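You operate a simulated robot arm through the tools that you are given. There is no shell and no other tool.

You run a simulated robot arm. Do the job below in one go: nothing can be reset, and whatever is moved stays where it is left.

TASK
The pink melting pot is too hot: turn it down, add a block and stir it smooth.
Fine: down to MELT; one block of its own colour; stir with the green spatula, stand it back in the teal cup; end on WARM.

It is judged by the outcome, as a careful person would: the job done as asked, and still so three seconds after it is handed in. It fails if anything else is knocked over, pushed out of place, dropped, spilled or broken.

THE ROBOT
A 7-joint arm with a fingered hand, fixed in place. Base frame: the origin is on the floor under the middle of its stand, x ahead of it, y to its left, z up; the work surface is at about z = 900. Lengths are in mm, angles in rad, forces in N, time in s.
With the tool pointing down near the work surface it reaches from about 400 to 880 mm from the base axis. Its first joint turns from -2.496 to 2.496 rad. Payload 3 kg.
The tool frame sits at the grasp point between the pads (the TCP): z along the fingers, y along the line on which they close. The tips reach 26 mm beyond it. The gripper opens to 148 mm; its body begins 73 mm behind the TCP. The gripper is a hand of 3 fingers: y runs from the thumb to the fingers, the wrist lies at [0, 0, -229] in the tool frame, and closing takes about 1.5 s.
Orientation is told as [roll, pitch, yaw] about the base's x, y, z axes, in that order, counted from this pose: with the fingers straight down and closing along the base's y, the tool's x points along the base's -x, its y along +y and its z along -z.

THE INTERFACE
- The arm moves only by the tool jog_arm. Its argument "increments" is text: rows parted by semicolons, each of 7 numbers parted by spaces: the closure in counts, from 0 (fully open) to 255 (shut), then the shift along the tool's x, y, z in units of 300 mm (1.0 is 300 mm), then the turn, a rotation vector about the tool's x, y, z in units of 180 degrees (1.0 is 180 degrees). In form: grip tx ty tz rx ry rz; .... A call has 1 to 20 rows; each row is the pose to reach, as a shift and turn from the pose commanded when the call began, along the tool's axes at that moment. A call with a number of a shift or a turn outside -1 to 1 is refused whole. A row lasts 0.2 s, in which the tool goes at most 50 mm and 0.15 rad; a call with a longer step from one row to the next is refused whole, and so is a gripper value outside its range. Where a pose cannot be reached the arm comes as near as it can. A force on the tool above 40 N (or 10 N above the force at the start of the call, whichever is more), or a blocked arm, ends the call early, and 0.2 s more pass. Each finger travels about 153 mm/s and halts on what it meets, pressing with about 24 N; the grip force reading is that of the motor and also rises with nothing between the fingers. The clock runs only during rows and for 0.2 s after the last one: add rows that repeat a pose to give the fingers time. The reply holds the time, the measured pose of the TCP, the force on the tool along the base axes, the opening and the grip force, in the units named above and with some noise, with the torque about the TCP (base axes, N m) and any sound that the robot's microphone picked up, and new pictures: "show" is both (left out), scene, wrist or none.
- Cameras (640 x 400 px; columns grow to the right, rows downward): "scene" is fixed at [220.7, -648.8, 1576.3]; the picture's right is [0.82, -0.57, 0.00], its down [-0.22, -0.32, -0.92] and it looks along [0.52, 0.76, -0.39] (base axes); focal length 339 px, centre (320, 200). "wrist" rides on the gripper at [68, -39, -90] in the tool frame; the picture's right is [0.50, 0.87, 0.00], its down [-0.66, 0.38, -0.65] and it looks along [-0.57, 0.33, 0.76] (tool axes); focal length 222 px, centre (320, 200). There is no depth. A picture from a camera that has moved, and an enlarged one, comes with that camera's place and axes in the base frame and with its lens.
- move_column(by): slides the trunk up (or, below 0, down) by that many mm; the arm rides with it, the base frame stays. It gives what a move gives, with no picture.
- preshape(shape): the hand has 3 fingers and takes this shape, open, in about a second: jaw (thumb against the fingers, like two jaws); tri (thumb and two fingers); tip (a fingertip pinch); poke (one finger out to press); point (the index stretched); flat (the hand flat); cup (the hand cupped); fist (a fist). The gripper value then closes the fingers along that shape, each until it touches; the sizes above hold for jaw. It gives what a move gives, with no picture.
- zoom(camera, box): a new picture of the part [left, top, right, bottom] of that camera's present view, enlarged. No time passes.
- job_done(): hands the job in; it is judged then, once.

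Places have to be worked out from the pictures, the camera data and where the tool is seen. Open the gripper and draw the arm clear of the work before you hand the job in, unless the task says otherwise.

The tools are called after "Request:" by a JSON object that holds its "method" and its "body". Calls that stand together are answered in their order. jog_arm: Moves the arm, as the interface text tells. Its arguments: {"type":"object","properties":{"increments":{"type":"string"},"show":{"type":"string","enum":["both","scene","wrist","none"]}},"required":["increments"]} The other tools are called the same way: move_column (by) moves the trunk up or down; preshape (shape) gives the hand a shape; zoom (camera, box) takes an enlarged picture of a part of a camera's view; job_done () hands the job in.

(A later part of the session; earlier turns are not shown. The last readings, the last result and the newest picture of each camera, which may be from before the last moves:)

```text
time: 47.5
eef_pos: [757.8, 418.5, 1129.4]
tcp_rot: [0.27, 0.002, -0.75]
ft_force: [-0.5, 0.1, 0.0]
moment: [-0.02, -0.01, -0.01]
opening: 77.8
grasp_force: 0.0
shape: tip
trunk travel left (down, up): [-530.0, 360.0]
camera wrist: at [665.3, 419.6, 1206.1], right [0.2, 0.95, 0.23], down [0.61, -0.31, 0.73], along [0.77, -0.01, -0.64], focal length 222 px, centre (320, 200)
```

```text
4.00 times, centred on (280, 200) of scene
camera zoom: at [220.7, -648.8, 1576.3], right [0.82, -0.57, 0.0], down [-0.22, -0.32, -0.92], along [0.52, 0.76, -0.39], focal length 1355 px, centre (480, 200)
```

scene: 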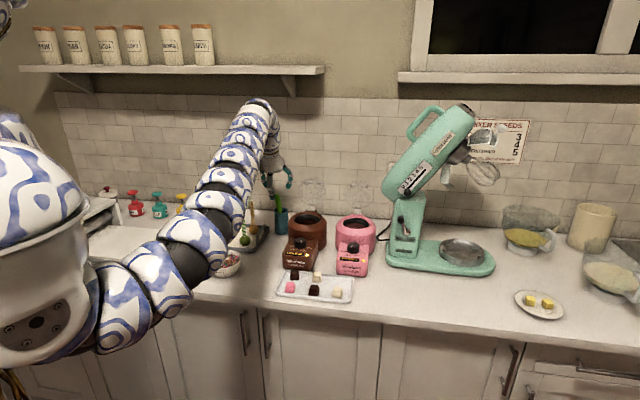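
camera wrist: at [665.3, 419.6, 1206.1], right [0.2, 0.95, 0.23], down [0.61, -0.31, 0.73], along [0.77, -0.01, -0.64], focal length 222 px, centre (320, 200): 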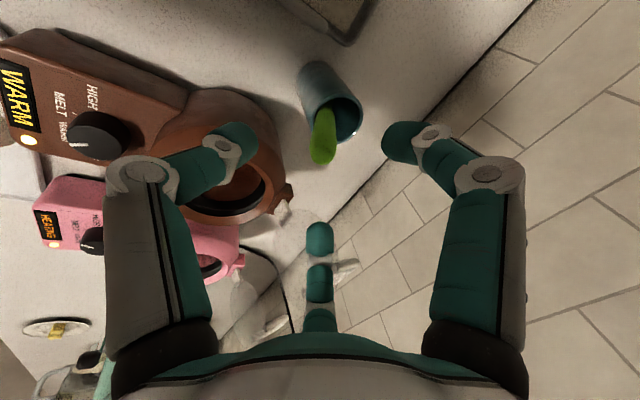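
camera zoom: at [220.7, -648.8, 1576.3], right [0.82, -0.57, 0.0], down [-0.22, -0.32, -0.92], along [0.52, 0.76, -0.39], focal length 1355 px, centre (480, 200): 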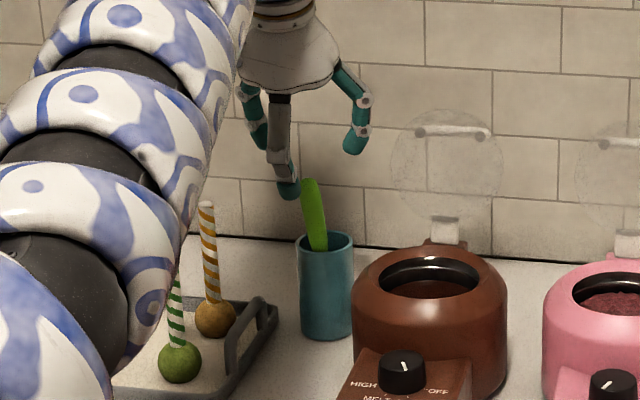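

The handle lies right along my tool axis. I descend 77 mm along the axis so the handle end slides between the fingers.

Request:
{"method": "jog_arm", "body": {"increments": "120 0.0017 0.003 0.064 0 0 0;120 0.0034 0.0058 0.128 0 0 0;120 0.005 0.0087 0.192 0 0 0;120 0.0067 0.0117 0.2567 0 0 0;120 0.0067 0.0117 0.2567 0 0 0"}}

Request:
{"method": "zoom", "body": {"camera": "wrist", "box": [220, 80, 420, 280]}}

Request:
{"method": "zoom", "body": {"camera": "scene", "box": [240, 160, 320, 260]}}

```text
time: 48.8
eef_pos: [770.9, 437.2, 1055.6]
tcp_rot: [0.267, 0.003, -0.75]
ft_force: [0.1, -0.5, 0.4]
moment: [0.01, 0.02, 0.0]
opening: 77.7
grasp_force: 0.0
shape: tip
trunk travel left (down, up): [-530.0, 360.0]
camera wrist: at [679.4, 437.8, 1132.2], right [0.2, 0.95, 0.23], down [0.61, -0.31, 0.73], along [0.77, -0.01, -0.64], focal length 222 px, centre (320, 200)
```

scene: 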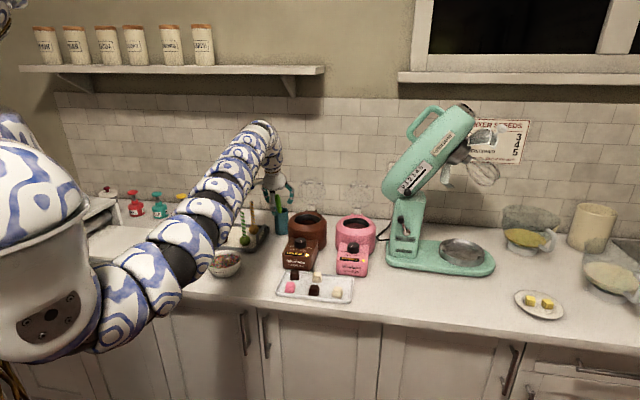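
wrist: 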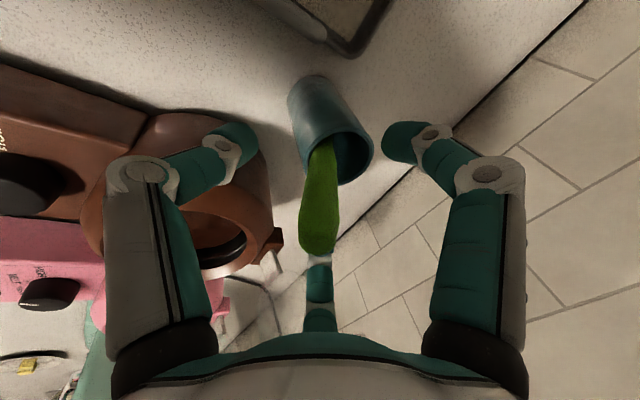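

```text
2.00 times, centred on (320, 180) of wrist
camera zoom: at [679.4, 437.8, 1132.2], right [0.2, 0.95, 0.23], down [0.61, -0.31, 0.73], along [0.77, -0.01, -0.64], focal length 444 px, centre (320, 240)
```

zoom: 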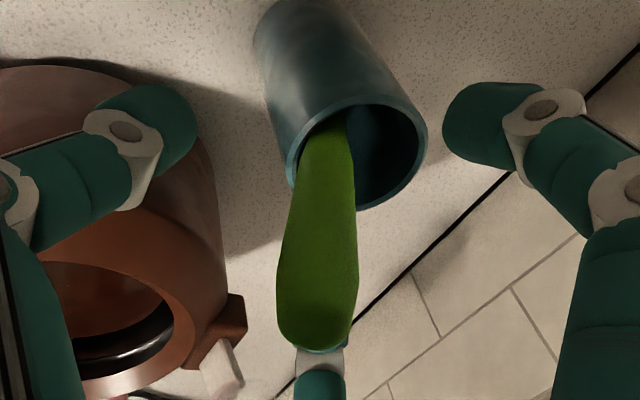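

```text
4.00 times, centred on (280, 210) of scene
camera zoom: at [220.7, -648.8, 1576.3], right [0.82, -0.57, 0.0], down [-0.22, -0.32, -0.92], along [0.52, 0.76, -0.39], focal length 1355 px, centre (480, 160)
```

zoom: 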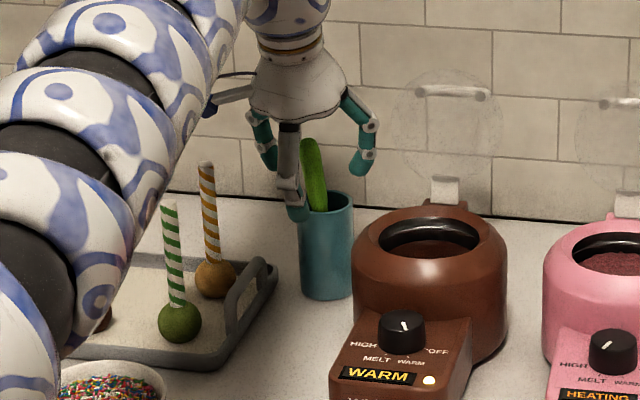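

The handle is centred between the fingers. I close the grip on it.

Request:
{"method": "jog_arm", "body": {"increments": "150 0 0 0 0 0 0;175 0 0 0 0 0 0;195 0 0 0 0 0 0;210 0 0 0 0 0 0;225 0 0 0 0 0 0;240 0 0 0 0 0 0;250 0 0 0 0 0 0;250 0 0 0 0 0 0"}}

Request:
{"method": "zoom", "body": {"camera": "wrist", "box": [220, 80, 420, 280]}}

Request:
{"method": "zoom", "body": {"camera": "scene", "box": [240, 160, 320, 260]}}

```text
time: 50.5
eef_pos: [771.2, 436.9, 1055.8]
tcp_rot: [0.268, 0.0, -0.752]
ft_force: [0.2, 0.2, 0.0]
moment: [0.04, -0.03, -0.02]
opening: 10.8
grasp_force: 24.1
shape: tip
trunk travel left (down, up): [-530.0, 360.0]
camera wrist: at [679.5, 438.0, 1132.2], right [0.2, 0.95, 0.23], down [0.61, -0.31, 0.73], along [0.77, -0.01, -0.64], focal length 222 px, centre (320, 200)
```

scene: 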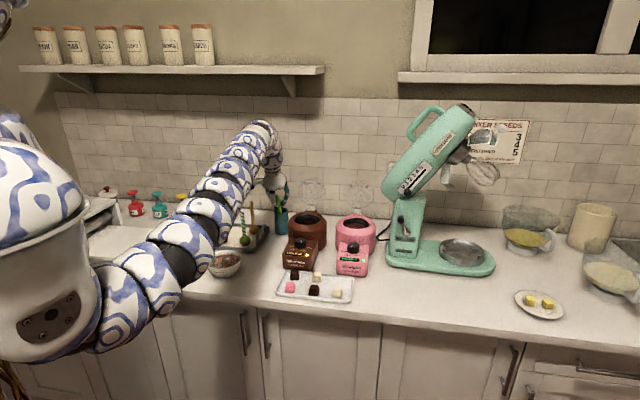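
wrist: 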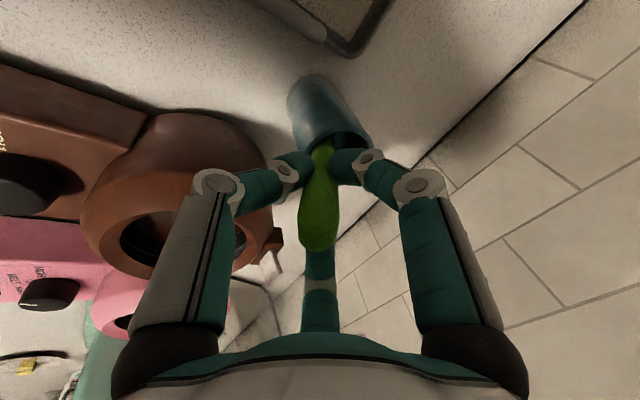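

```text
2.00 times, centred on (320, 180) of wrist
camera zoom: at [679.5, 438.0, 1132.2], right [0.2, 0.95, 0.23], down [0.61, -0.31, 0.73], along [0.77, -0.01, -0.64], focal length 444 px, centre (320, 240)
```

zoom: 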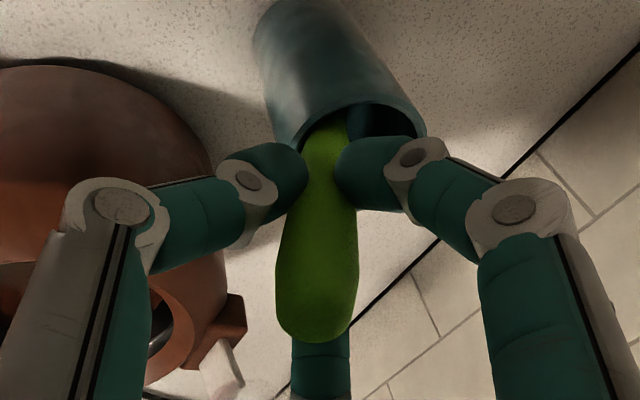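

```text
4.00 times, centred on (280, 210) of scene
camera zoom: at [220.7, -648.8, 1576.3], right [0.82, -0.57, 0.0], down [-0.22, -0.32, -0.92], along [0.52, 0.76, -0.39], focal length 1355 px, centre (480, 160)
```

zoom: 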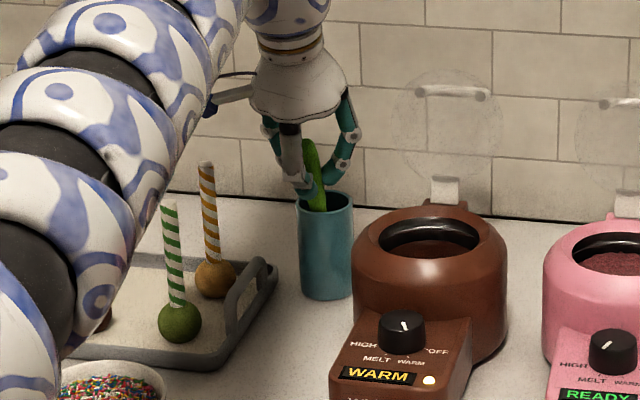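

The grip holds the handle (24 N) and the pot display already reads READY. I lift the spatula straight up out of the cup with the trunk.

Request:
{"method": "move_column", "body": {"by": 40}}

Request:
{"method": "jog_arm", "body": {"increments": "250 0 0 0 0 0 0"}}

Request:
{"method": "zoom", "body": {"camera": "scene", "box": [240, 140, 320, 240]}}

Request:
{"method": "zoom", "body": {"camera": "wrist", "box": [220, 60, 420, 260]}}

```text
time: 51.4
eef_pos: [771.3, 438.0, 1095.3]
tcp_rot: [0.27, 0.001, -0.753]
ft_force: [-0.1, -0.6, -0.2]
moment: [0.0, 0.0, 0.03]
opening: 10.8
grasp_force: 23.9
shape: tip
trunk travel left (down, up): [-570.0, 320.0]
```

```text
time: 51.8
eef_pos: [770.7, 436.4, 1094.2]
tcp_rot: [0.266, 0.001, -0.752]
ft_force: [-0.5, -0.3, 0.0]
moment: [-0.02, 0.01, 0.02]
opening: 11.0
grasp_force: 23.6
shape: tip
trunk travel left (down, up): [-570.0, 320.0]
camera wrist: at [679.5, 437.9, 1172.2], right [0.2, 0.95, 0.23], down [0.61, -0.31, 0.73], along [0.77, -0.01, -0.64], focal length 222 px, centre (320, 200)
```

scene: 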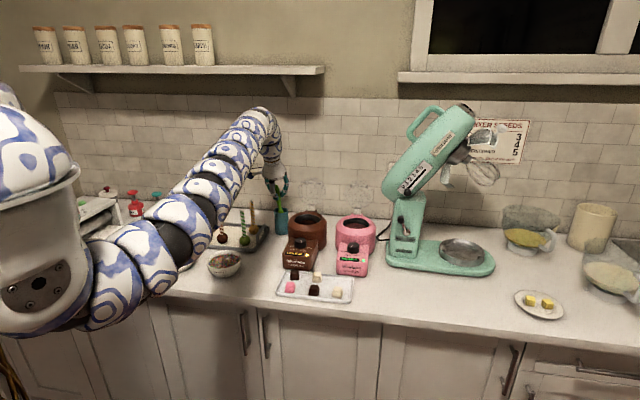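
wrist: 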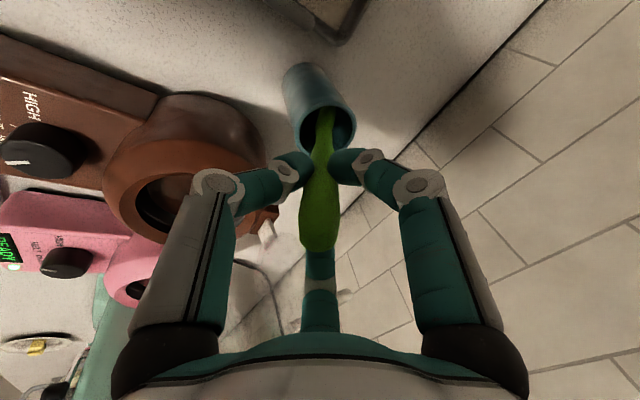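

```text
4.00 times, centred on (280, 190) of scene
camera zoom: at [220.7, -648.8, 1576.3], right [0.82, -0.57, 0.0], down [-0.22, -0.32, -0.92], along [0.52, 0.76, -0.39], focal length 1355 px, centre (480, 240)
```

zoom: 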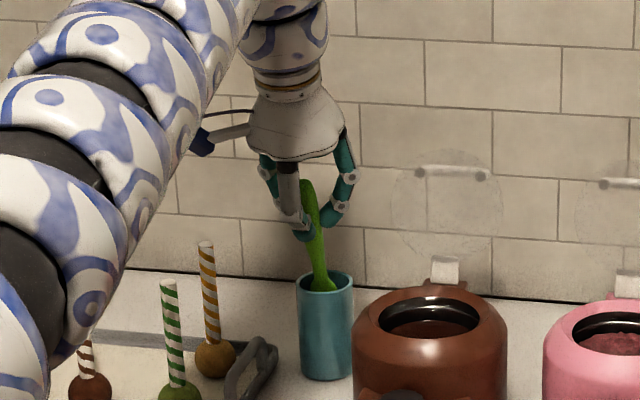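

```text
2.00 times, centred on (320, 160) of wrist
camera zoom: at [679.5, 437.9, 1172.2], right [0.2, 0.95, 0.23], down [0.61, -0.31, 0.73], along [0.77, -0.01, -0.64], focal length 444 px, centre (320, 280)
```

zoom: 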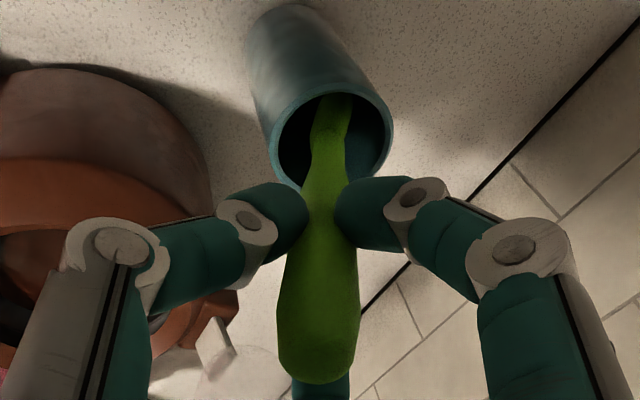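

The spatula comes up with the hand, cup unmoved. I lift it the rest of the way.

Request:
{"method": "move_column", "body": {"by": 115}}

Request:
{"method": "jog_arm", "body": {"increments": "250 0 0 0 0 0 0"}}

Request:
{"method": "zoom", "body": {"camera": "scene", "box": [240, 110, 320, 240]}}

Request:
{"method": "zoom", "body": {"camera": "wrist", "box": [220, 60, 420, 260]}}

```text
time: 53.2
eef_pos: [771.9, 437.6, 1210.3]
tcp_rot: [0.269, 0.002, -0.752]
ft_force: [0.0, 0.3, -0.5]
moment: [-0.04, 0.02, -0.04]
opening: 10.8
grasp_force: 24.1
shape: tip
trunk travel left (down, up): [-685.0, 205.0]
```

```text
time: 53.6
eef_pos: [771.3, 437.6, 1210.4]
tcp_rot: [0.269, 0.001, -0.751]
ft_force: [0.3, 0.2, -0.3]
moment: [0.01, 0.0, 0.01]
opening: 11.0
grasp_force: 24.6
shape: tip
trunk travel left (down, up): [-685.0, 205.0]
camera wrist: at [679.6, 437.9, 1287.3], right [0.2, 0.95, 0.23], down [0.61, -0.31, 0.73], along [0.77, -0.01, -0.64], focal length 222 px, centre (320, 200)
```

scene: 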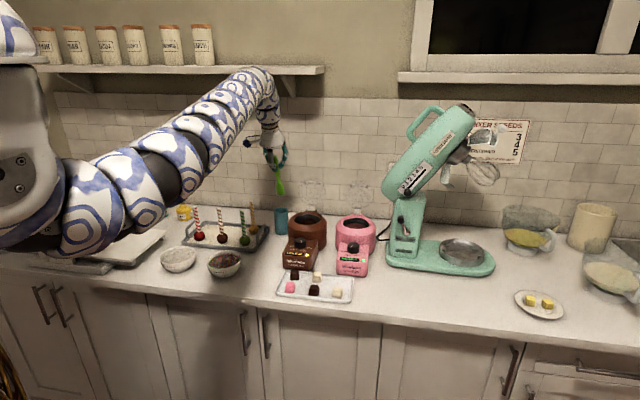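
wrist: 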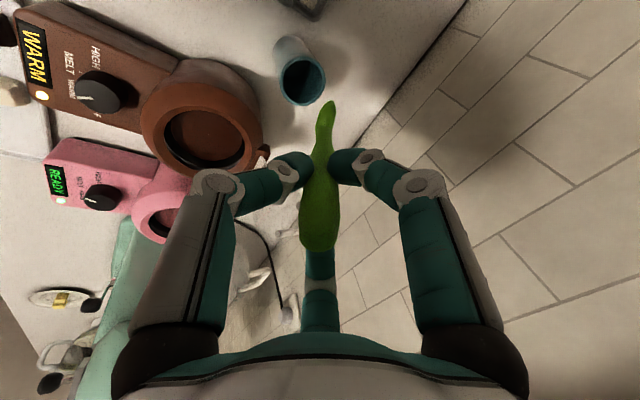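

```text
3.08 times, centred on (280, 175) of scene
camera zoom: at [220.7, -648.8, 1576.3], right [0.82, -0.57, 0.0], down [-0.22, -0.32, -0.92], along [0.52, 0.76, -0.39], focal length 1042 px, centre (443, 277)
```

zoom: 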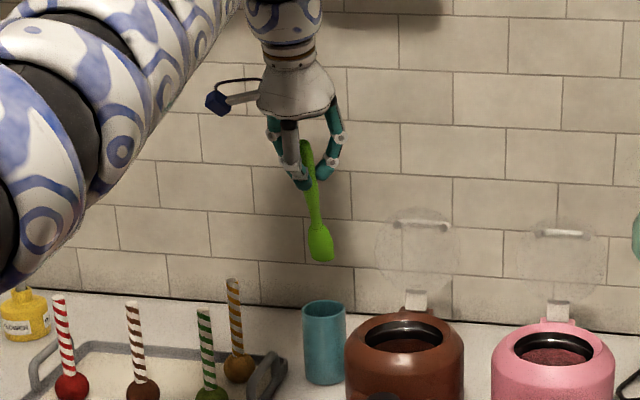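

```text
2.00 times, centred on (320, 160) of wrist
camera zoom: at [679.6, 437.9, 1287.3], right [0.2, 0.95, 0.23], down [0.61, -0.31, 0.73], along [0.77, -0.01, -0.64], focal length 444 px, centre (320, 280)
```

zoom: 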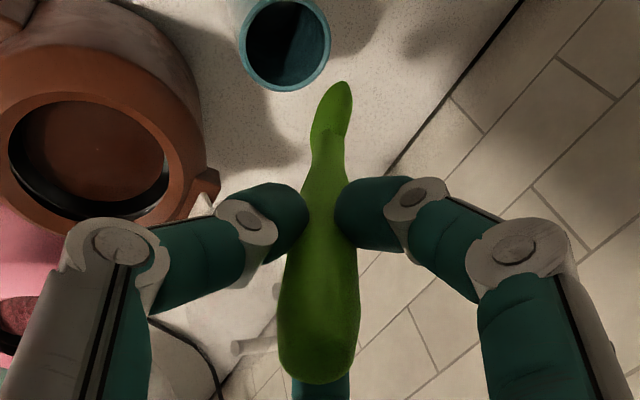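

The spatula is fully out (tip ≈155 mm beyond the TCP, at (799, 479, 1064)). The upright lids stand behind the pots, so I first pull back from the wall and then travel along the counter in front of them.

Request:
{"method": "jog_arm", "body": {"increments": "250 0.0043 -0.12 -0.033 0 0 0;250 0.0086 -0.2407 -0.0665 0 0 0;250 -0.12 -0.258 -0.0713 0 0 0;250 -0.2486 -0.2753 -0.0761 0 0 0;250 -0.3771 -0.2927 -0.0809 0 0 0;250 -0.5057 -0.31 -0.0857 0 0 0;250 -0.5057 -0.31 -0.0857 0 0 0"}}

```text
time: 55.2
eef_pos: [816.3, 261.1, 1210.8]
tcp_rot: [0.27, 0.002, -0.754]
ft_force: [1.0, 0.0, 0.2]
moment: [0.0, 0.05, -0.03]
opening: 10.8
grasp_force: 24.1
shape: tip
trunk travel left (down, up): [-685.0, 205.0]
camera wrist: at [724.0, 262.0, 1287.9], right [0.2, 0.95, 0.23], down [0.61, -0.31, 0.73], along [0.77, -0.01, -0.64], focal length 222 px, centre (320, 200)
```

scene: 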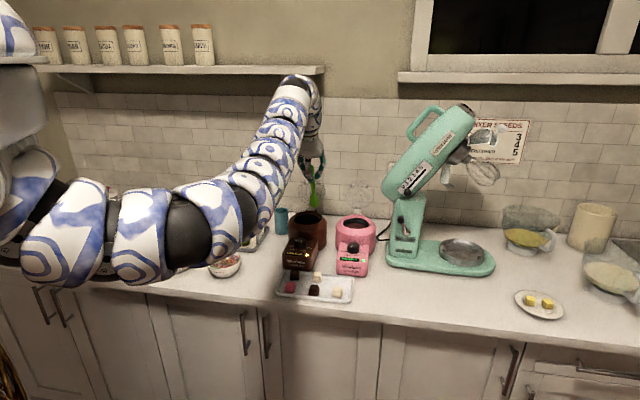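
wrist: 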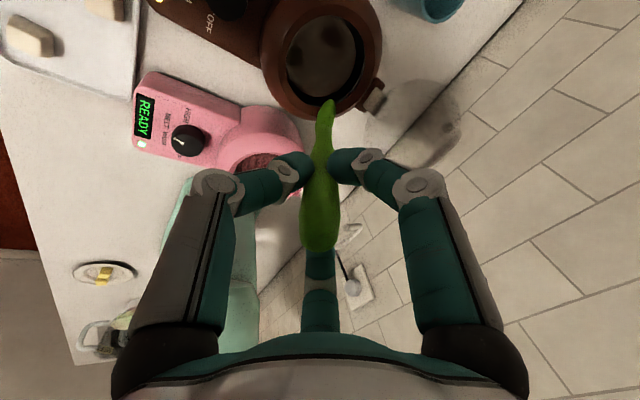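

Passing in front of the brown lid cleanly. I continue to above the pink pot.

Request:
{"method": "jog_arm", "body": {"increments": "250 -0.1271 -0.0158 -0.0044 0 0 0;250 -0.2542 -0.0317 -0.0089 0 0 0;250 -0.3812 -0.0475 -0.0133 0 0 0;250 -0.5083 -0.0633 -0.0177 0 0 0;250 -0.5083 -0.0633 -0.0177 0 0 0"}}

Request:
{"method": "zoom", "body": {"camera": "scene", "box": [300, 110, 400, 270]}}

Request:
{"method": "zoom", "body": {"camera": "wrist", "box": [200, 0, 440, 200]}}

```text
time: 56.4
eef_pos: [911.1, 142.7, 1210.5]
tcp_rot: [0.27, 0.002, -0.75]
ft_force: [0.3, -0.5, -0.2]
moment: [-0.05, 0.03, -0.01]
opening: 10.9
grasp_force: 24.0
shape: tip
trunk travel left (down, up): [-685.0, 205.0]
camera wrist: at [820.4, 142.9, 1287.4], right [0.2, 0.95, 0.23], down [0.61, -0.31, 0.73], along [0.77, -0.01, -0.64], focal length 222 px, centre (320, 200)
```

scene: 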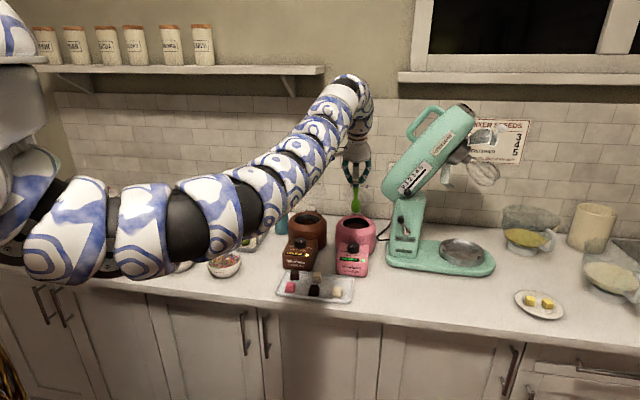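
wrist: 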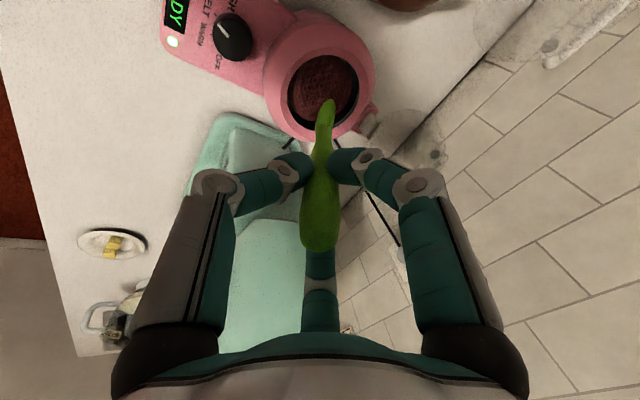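

```text
2.50 times, centred on (350, 190) of scene
camera zoom: at [220.7, -648.8, 1576.3], right [0.82, -0.57, 0.0], down [-0.22, -0.32, -0.92], along [0.52, 0.76, -0.39], focal length 847 px, centre (245, 225)
```

zoom: 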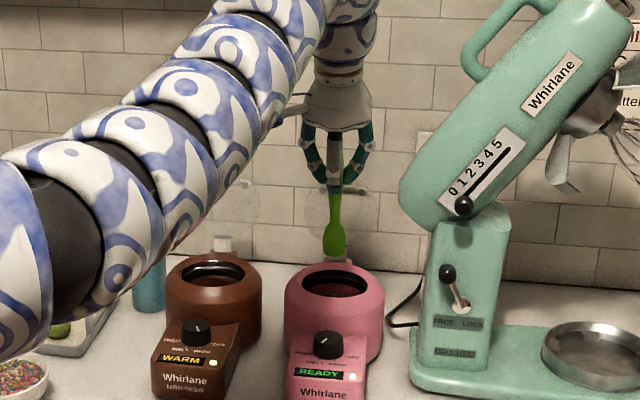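

```text
2.00 times, centred on (320, 100) of wrist
camera zoom: at [820.4, 142.9, 1287.4], right [0.2, 0.95, 0.23], down [0.61, -0.31, 0.73], along [0.77, -0.01, -0.64], focal length 444 px, centre (320, 400)
```

zoom: 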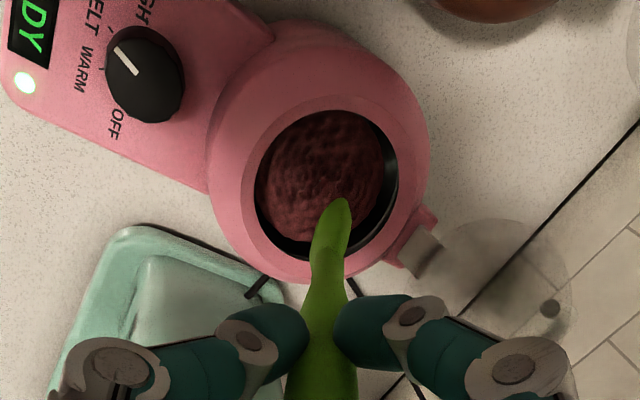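

The blade is right above the pot mouth (centre ≈(944, 185)). I nudge +3 mm in x and lower with the trunk until the blade enters the mouth.

Request:
{"method": "jog_arm", "body": {"increments": "250 -0.0045 0.0085 0.0025 0 0 0;250 -0.0045 0.0085 0.0025 0 0 0", "show": "none"}}

Request:
{"method": "move_column", "body": {"by": -55}}

Request:
{"method": "jog_arm", "body": {"increments": "250 0 0 0 0 0 0"}}

Request:
{"method": "zoom", "body": {"camera": "scene", "box": [310, 150, 400, 270]}}

Request:
{"method": "zoom", "body": {"camera": "wrist", "box": [200, 40, 440, 240]}}

```text
time: 57.0
eef_pos: [915.6, 145.8, 1208.4]
tcp_rot: [0.268, 0.001, -0.751]
ft_force: [-0.7, 0.4, -0.2]
moment: [0.0, 0.03, 0.0]
opening: 11.0
grasp_force: 23.9
shape: tip
trunk travel left (down, up): [-685.0, 205.0]
```

```text
time: 58.0
eef_pos: [915.4, 144.3, 1155.5]
tcp_rot: [0.268, 0.0, -0.752]
ft_force: [-0.1, 0.6, -0.9]
moment: [-0.01, -0.03, 0.01]
opening: 10.7
grasp_force: 23.7
shape: tip
trunk travel left (down, up): [-630.0, 260.0]
```

```text
time: 58.4
eef_pos: [913.7, 143.8, 1155.4]
tcp_rot: [0.27, 0.001, -0.752]
ft_force: [0.3, -0.1, -1.2]
moment: [-0.02, 0.02, -0.02]
opening: 10.9
grasp_force: 23.9
shape: tip
trunk travel left (down, up): [-630.0, 260.0]
camera wrist: at [824.0, 144.8, 1232.3], right [0.2, 0.95, 0.23], down [0.61, -0.31, 0.73], along [0.77, -0.01, -0.64], focal length 222 px, centre (320, 200)
```

scene: 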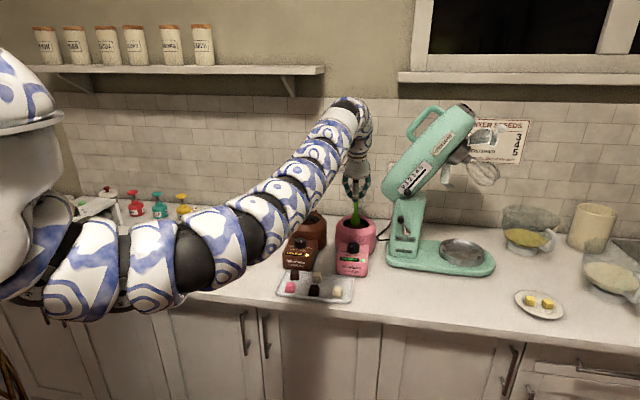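
wrist: 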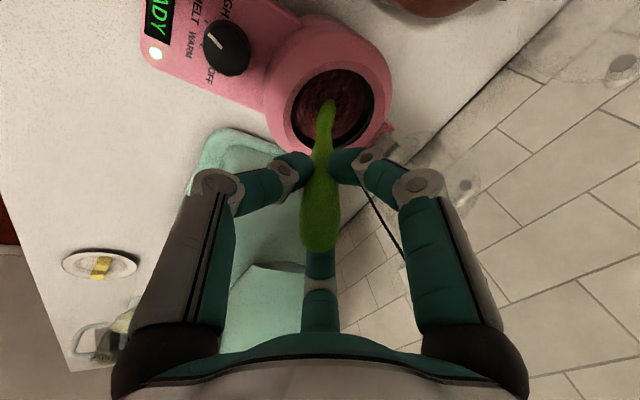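

```text
3.33 times, centred on (355, 210) of scene
camera zoom: at [220.7, -648.8, 1576.3], right [0.82, -0.57, 0.0], down [-0.22, -0.32, -0.92], along [0.52, 0.76, -0.39], focal length 1129 px, centre (203, 167)
```

zoom: 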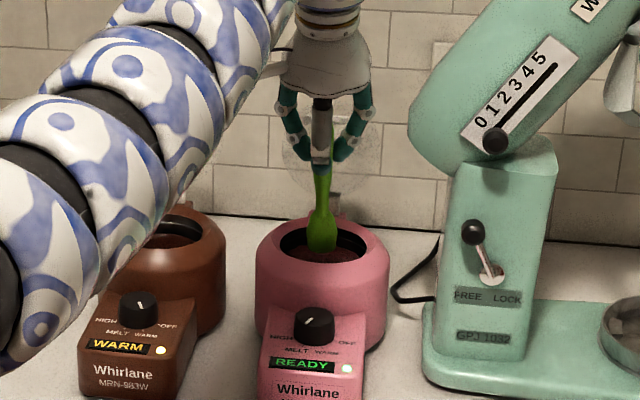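

```text
2.00 times, centred on (320, 140) of wrist
camera zoom: at [824.0, 144.8, 1232.3], right [0.2, 0.95, 0.23], down [0.61, -0.31, 0.73], along [0.77, -0.01, -0.64], focal length 444 px, centre (320, 320)
```

zoom: 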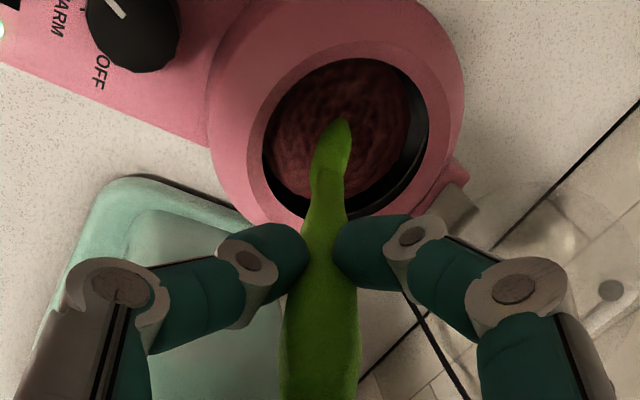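

The blade is centred inside the mouth. I lower 18 mm, then 10 mm more, watching the force.

Request:
{"method": "move_column", "body": {"by": -18}}

Request:
{"method": "move_column", "body": {"by": -10}}

Request:
{"method": "jog_arm", "body": {"increments": "250 0 0 0 0 0 0"}}

Request:
{"method": "zoom", "body": {"camera": "wrist", "box": [200, 40, 440, 240]}}

Request:
{"method": "zoom", "body": {"camera": "scene", "box": [315, 170, 395, 270]}}

```text
time: 59.0
eef_pos: [914.7, 145.2, 1137.6]
tcp_rot: [0.269, 0.004, -0.753]
ft_force: [-0.4, -0.5, -0.4]
moment: [0.0, 0.03, 0.05]
opening: 10.8
grasp_force: 24.3
shape: tip
trunk travel left (down, up): [-612.0, 278.0]
```

```text
time: 59.6
eef_pos: [916.1, 144.6, 1125.4]
tcp_rot: [0.269, 0.001, -0.753]
ft_force: [-0.2, 0.1, 0.4]
moment: [0.0, 0.02, 0.02]
opening: 11.2
grasp_force: 24.4
shape: tip
trunk travel left (down, up): [-602.0, 288.0]
```

```text
time: 60.0
eef_pos: [915.4, 145.2, 1127.3]
tcp_rot: [0.27, 0.001, -0.752]
ft_force: [-0.5, 0.9, -0.8]
moment: [-0.02, 0.03, 0.01]
opening: 10.9
grasp_force: 24.1
shape: tip
trunk travel left (down, up): [-602.0, 288.0]
camera wrist: at [824.0, 144.8, 1204.3], right [0.2, 0.95, 0.23], down [0.61, -0.31, 0.73], along [0.77, -0.01, -0.64], focal length 222 px, centre (320, 200)
```

scene: 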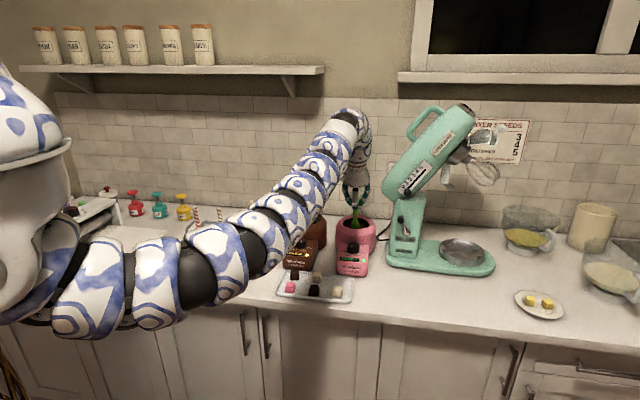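
wrist: 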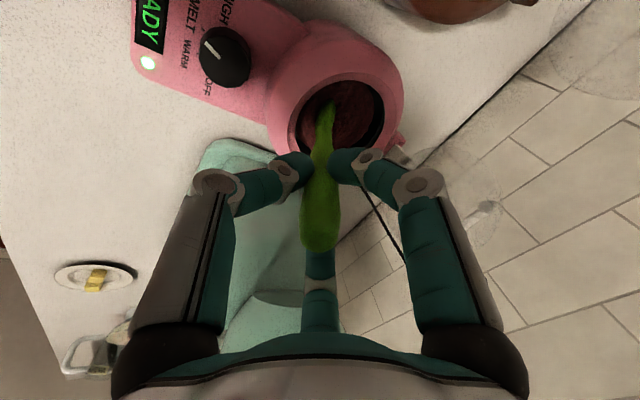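

```text
2.00 times, centred on (320, 140) of wrist
camera zoom: at [824.0, 144.8, 1204.3], right [0.2, 0.95, 0.23], down [0.61, -0.31, 0.73], along [0.77, -0.01, -0.64], focal length 444 px, centre (320, 320)
```

zoom: 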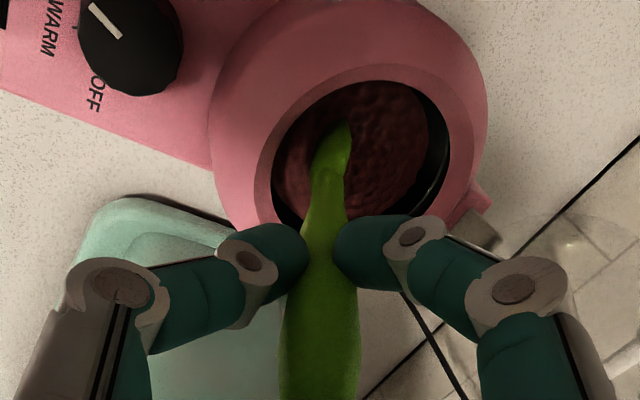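

```text
4.00 times, centred on (355, 220) of scene
camera zoom: at [220.7, -648.8, 1576.3], right [0.82, -0.57, 0.0], down [-0.22, -0.32, -0.92], along [0.52, 0.76, -0.39], focal length 1355 px, centre (180, 120)
```

zoom: 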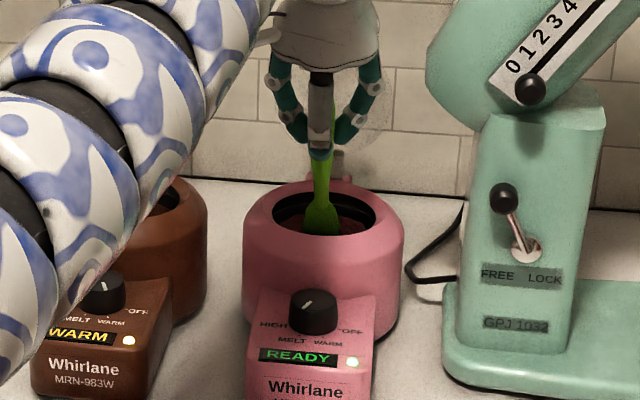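

The blade tip is only just touching the surface by the look of it. I lower another 12 mm and compare.

Request:
{"method": "move_column", "body": {"by": -12}}

Request:
{"method": "jog_arm", "body": {"increments": "250 0 0 0 0 0 0"}}

Request:
{"method": "zoom", "body": {"camera": "wrist", "box": [240, 60, 400, 200]}}

Request:
{"method": "zoom", "body": {"camera": "scene", "box": [325, 190, 385, 260]}}

```text
time: 60.6
eef_pos: [915.3, 144.6, 1114.7]
tcp_rot: [0.27, 0.001, -0.751]
ft_force: [0.2, 0.5, -0.3]
moment: [0.03, 0.0, 0.03]
opening: 11.0
grasp_force: 23.9
shape: tip
trunk travel left (down, up): [-590.0, 300.0]
```

```text
time: 61.0
eef_pos: [914.2, 144.9, 1115.0]
tcp_rot: [0.269, 0.001, -0.751]
ft_force: [-0.3, 0.3, -0.1]
moment: [0.0, 0.01, 0.01]
opening: 10.8
grasp_force: 23.6
shape: tip
trunk travel left (down, up): [-590.0, 300.0]
camera wrist: at [824.0, 144.8, 1192.3], right [0.2, 0.95, 0.23], down [0.61, -0.31, 0.73], along [0.77, -0.01, -0.64], focal length 222 px, centre (320, 200)
```

scene: 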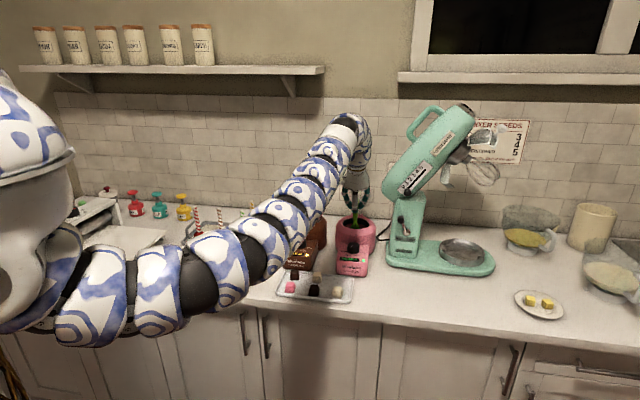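
wrist: 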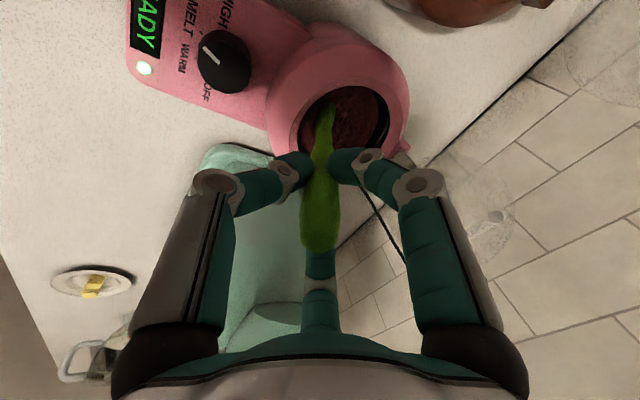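

```text
2.86 times, centred on (320, 130) of wrist
camera zoom: at [824.0, 144.8, 1192.3], right [0.2, 0.95, 0.23], down [0.61, -0.31, 0.73], along [0.77, -0.01, -0.64], focal length 635 px, centre (320, 400)
```

zoom: 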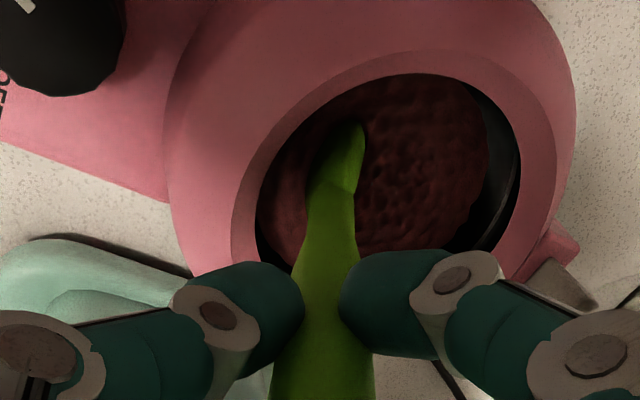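

```text
5.71 times, centred on (355, 225) of scene
camera zoom: at [220.7, -648.8, 1576.3], right [0.82, -0.57, 0.0], down [-0.22, -0.32, -0.92], along [0.52, 0.76, -0.39], focal length 1935 px, centre (120, 57)
```

zoom: 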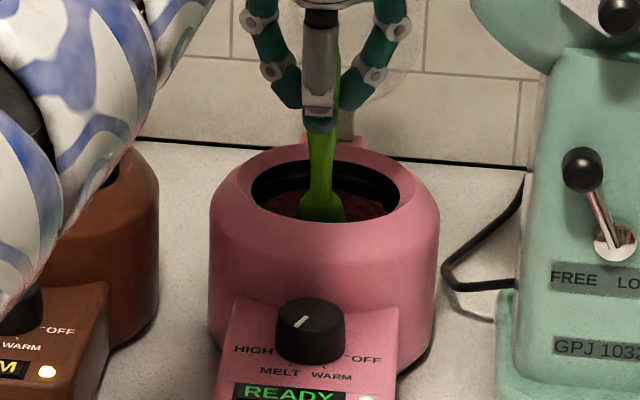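

The blade is now in the melt with no contact force. I stir two turns with a 17 mm radius and check the result.

Request:
{"method": "jog_arm", "body": {"increments": "250 0.0567 0 0 0 0 0;250 0.0401 0.0386 0.0107 0 0 0;250 0 0.0546 0.0151 0 0 0;250 -0.0401 0.0386 0.0107 0 0 0;250 -0.0567 0 0 0 0 0;250 -0.0401 -0.0386 -0.0107 0 0 0;250 0 -0.0546 -0.0151 0 0 0;250 0.0401 -0.0386 -0.0107 0 0 0;250 0.0567 0 0 0 0 0;250 0.0401 0.0386 0.0107 0 0 0;250 0 0.0546 0.0151 0 0 0;250 -0.0401 0.0386 0.0107 0 0 0;250 -0.0567 0 0 0 0 0;250 -0.0401 -0.0386 -0.0107 0 0 0;250 0 -0.0546 -0.0151 0 0 0;250 0.0401 -0.0386 -0.0107 0 0 0;250 0.0567 0 0 0 0 0;250 0 0 0 0 0 0;250 0 0 0 0 0 0"}}

Request:
{"method": "zoom", "body": {"camera": "wrist", "box": [240, 60, 400, 200]}}

Request:
{"method": "zoom", "body": {"camera": "scene", "box": [325, 190, 385, 280]}}

```text
time: 65.0
eef_pos: [915.6, 145.4, 1116.0]
tcp_rot: [0.271, 0.001, -0.752]
ft_force: [-1.0, -0.8, 0.2]
moment: [0.01, 0.0, -0.03]
opening: 10.9
grasp_force: 23.8
shape: tip
trunk travel left (down, up): [-590.0, 300.0]
camera wrist: at [823.8, 145.4, 1194.3], right [0.2, 0.95, 0.23], down [0.61, -0.31, 0.73], along [0.77, -0.01, -0.64], focal length 222 px, centre (320, 200)
```

scene: 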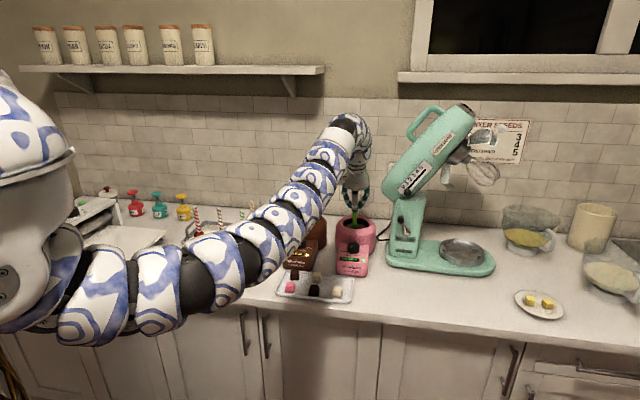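
wrist: 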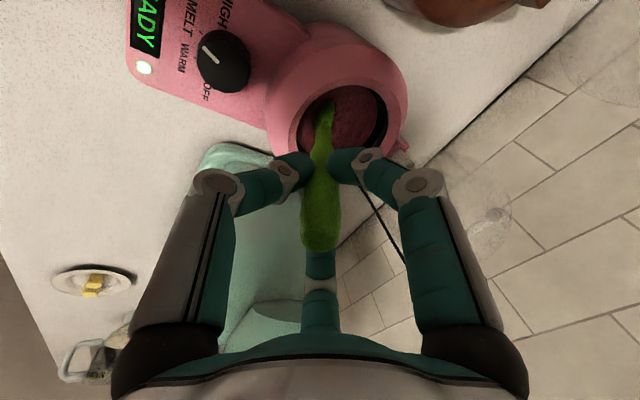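

```text
2.86 times, centred on (320, 130) of wrist
camera zoom: at [823.8, 145.4, 1194.3], right [0.2, 0.95, 0.23], down [0.61, -0.31, 0.73], along [0.77, -0.01, -0.64], focal length 635 px, centre (320, 400)
```

zoom: 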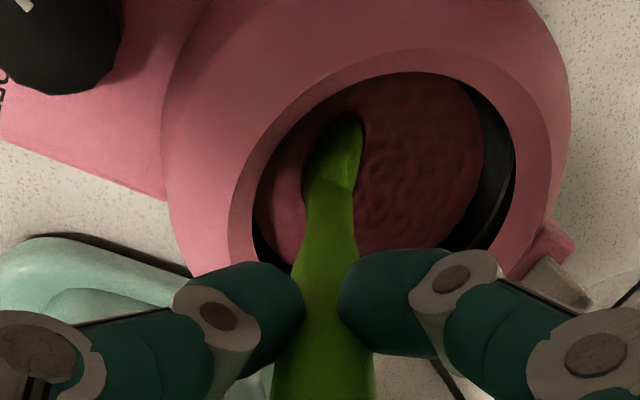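

```text
4.44 times, centred on (355, 235) of scene
camera zoom: at [220.7, -648.8, 1576.3], right [0.82, -0.57, 0.0], down [-0.22, -0.32, -0.92], along [0.52, 0.76, -0.39], focal length 1505 px, centre (164, 44)
```

zoom: 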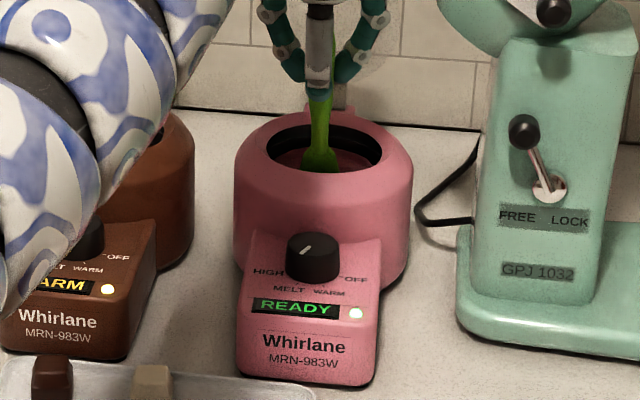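

The lumps are already flattening and the display stays READY. I keep stirring with several more turns.

Request:
{"method": "jog_arm", "body": {"increments": "250 0.06 0 0.01 0 0 0;250 0.0424 0.0408 0.0213 0 0 0;250 0 0.0578 0.026 0 0 0;250 -0.0424 0.0408 0.0213 0 0 0;250 -0.06 0 0.01 0 0 0;250 -0.0424 -0.0408 -0.0013 0 0 0;250 0 -0.0578 -0.006 0 0 0;250 0.0424 -0.0408 -0.0013 0 0 0;250 0.06 0 0.01 0 0 0;250 0.0424 0.0408 0.0213 0 0 0;250 0 0.0578 0.026 0 0 0;250 -0.0424 0.0408 0.0213 0 0 0;250 -0.06 0 0.01 0 0 0;250 -0.0424 -0.0408 -0.0013 0 0 0;250 0 -0.0578 -0.006 0 0 0;250 0.0424 -0.0408 -0.0013 0 0 0;250 0.06 0 0.01 0 0 0;250 0 0 0 0 0 0;250 0 0 0 0 0 0"}}

Request:
{"method": "zoom", "body": {"camera": "wrist", "box": [240, 60, 400, 200]}}

Request:
{"method": "zoom", "body": {"camera": "scene", "box": [325, 190, 385, 280]}}

```text
time: 69.0
eef_pos: [915.1, 143.7, 1115.0]
tcp_rot: [0.269, 0.001, -0.751]
ft_force: [-0.5, 0.2, -0.4]
moment: [-0.01, 0.0, 0.01]
opening: 10.8
grasp_force: 23.5
shape: tip
trunk travel left (down, up): [-590.0, 300.0]
camera wrist: at [823.8, 144.5, 1191.7], right [0.2, 0.95, 0.23], down [0.61, -0.31, 0.73], along [0.77, -0.01, -0.64], focal length 222 px, centre (320, 200)
```

scene: 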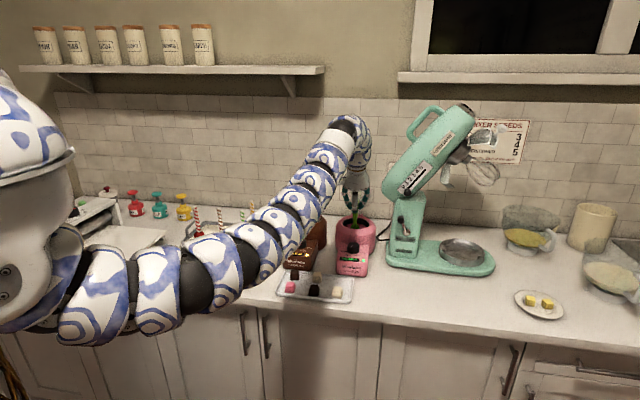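
wrist: 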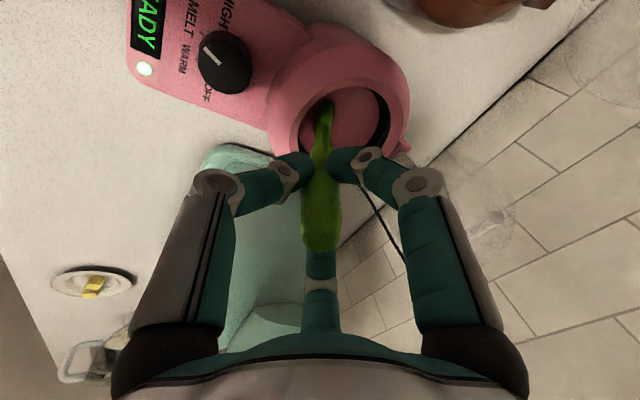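

```text
2.86 times, centred on (320, 130) of wrist
camera zoom: at [823.8, 144.5, 1191.7], right [0.2, 0.95, 0.23], down [0.61, -0.31, 0.73], along [0.77, -0.01, -0.64], focal length 635 px, centre (320, 400)
```

zoom: 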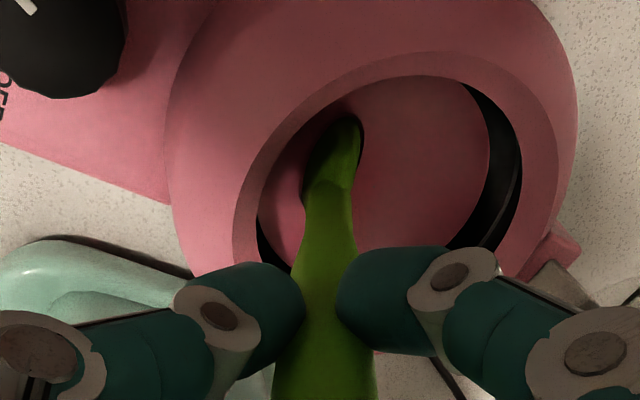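

```text
4.44 times, centred on (355, 235) of scene
camera zoom: at [220.7, -648.8, 1576.3], right [0.82, -0.57, 0.0], down [-0.22, -0.32, -0.92], along [0.52, 0.76, -0.39], focal length 1505 px, centre (164, 44)
```

zoom: 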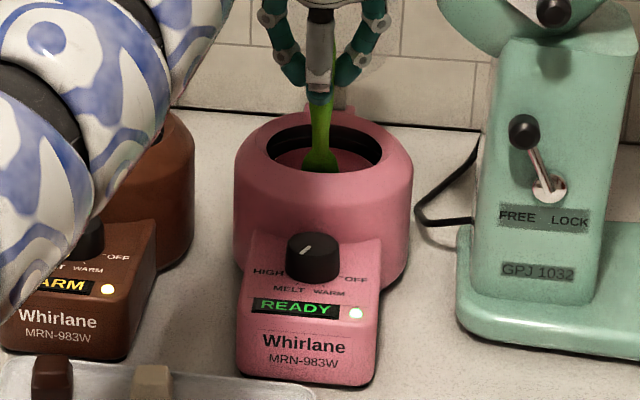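

The melt is now smooth, pink and even. I add one more slow turn for certainty, then lift the blade out.

Request:
{"method": "jog_arm", "body": {"increments": "250 0.0567 0 0 0 0 0;250 0.0401 0.0386 0.0107 0 0 0;250 0 0.0546 0.0151 0 0 0;250 -0.0401 0.0386 0.0107 0 0 0;250 -0.0567 0 0 0 0 0;250 -0.0401 -0.0386 -0.0107 0 0 0;250 0 -0.0546 -0.0151 0 0 0;250 0.0401 -0.0386 -0.0107 0 0 0;250 0.0567 0 0 0 0 0;250 0 0 0 0 0 0;250 0 0 0 0 0 0", "show": "none"}}

Request:
{"method": "move_column", "body": {"by": 40}}

Request:
{"method": "jog_arm", "body": {"increments": "250 0 0 0 0 0 0;250 0 0 0 0 0 0;250 0 0 0 0 0 0;250 0 0 0 0 0 0"}}

Request:
{"method": "zoom", "body": {"camera": "wrist", "box": [240, 60, 400, 200]}}

Request:
{"method": "zoom", "body": {"camera": "scene", "box": [325, 170, 385, 260]}}

```text
time: 71.4
eef_pos: [915.7, 143.5, 1113.9]
tcp_rot: [0.27, 0.002, -0.75]
ft_force: [0.1, -0.8, 0.1]
moment: [-0.03, 0.04, -0.02]
opening: 11.1
grasp_force: 23.5
shape: tip
trunk travel left (down, up): [-590.0, 300.0]
```

```text
time: 72.3
eef_pos: [915.6, 143.1, 1154.7]
tcp_rot: [0.269, 0.001, -0.754]
ft_force: [0.9, -0.4, -0.7]
moment: [-0.02, -0.05, -0.02]
opening: 10.8
grasp_force: 24.7
shape: tip
trunk travel left (down, up): [-630.0, 260.0]
```

```text
time: 73.3
eef_pos: [916.7, 142.6, 1155.8]
tcp_rot: [0.268, 0.001, -0.751]
ft_force: [-0.7, -0.3, -0.4]
moment: [-0.04, -0.04, 0.02]
opening: 11.0
grasp_force: 24.0
shape: tip
trunk travel left (down, up): [-630.0, 260.0]
camera wrist: at [824.8, 143.3, 1231.9], right [0.2, 0.95, 0.23], down [0.61, -0.31, 0.73], along [0.77, -0.01, -0.64], focal length 222 px, centre (320, 200)
```

scene: 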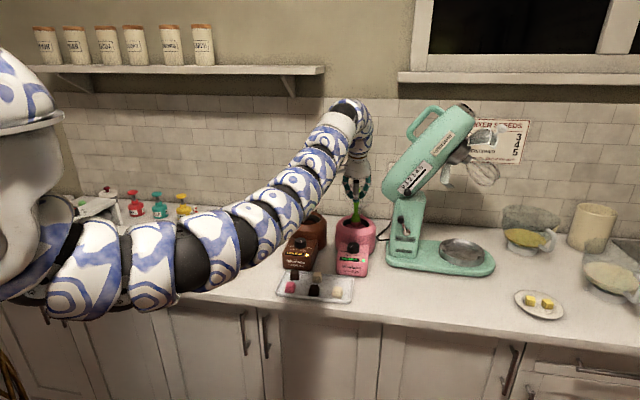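
wrist: 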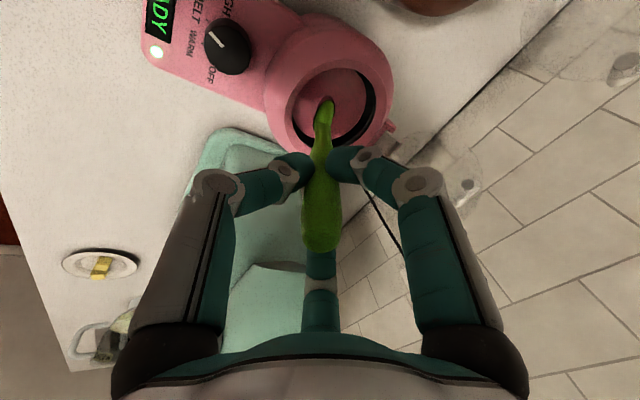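

```text
2.86 times, centred on (320, 130) of wrist
camera zoom: at [824.8, 143.3, 1231.9], right [0.2, 0.95, 0.23], down [0.61, -0.31, 0.73], along [0.77, -0.01, -0.64], focal length 635 px, centre (320, 400)
```

zoom: 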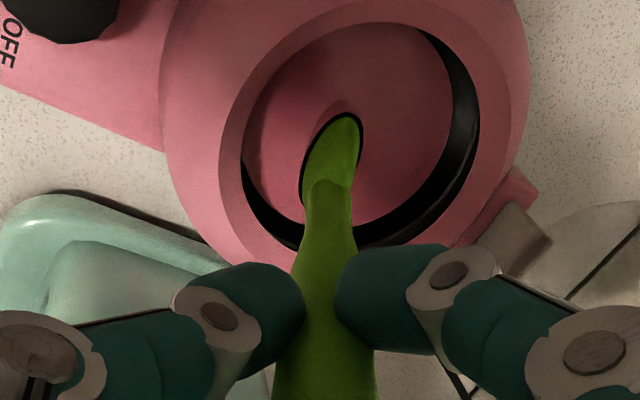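

```text
4.44 times, centred on (355, 215) of scene
camera zoom: at [220.7, -648.8, 1576.3], right [0.82, -0.57, 0.0], down [-0.22, -0.32, -0.92], along [0.52, 0.76, -0.39], focal length 1505 px, centre (164, 133)
```

zoom: 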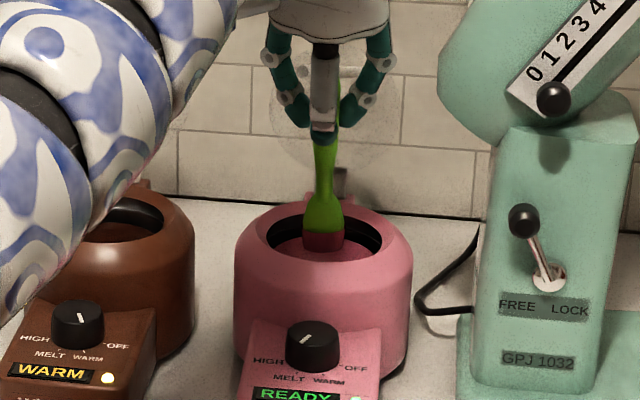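

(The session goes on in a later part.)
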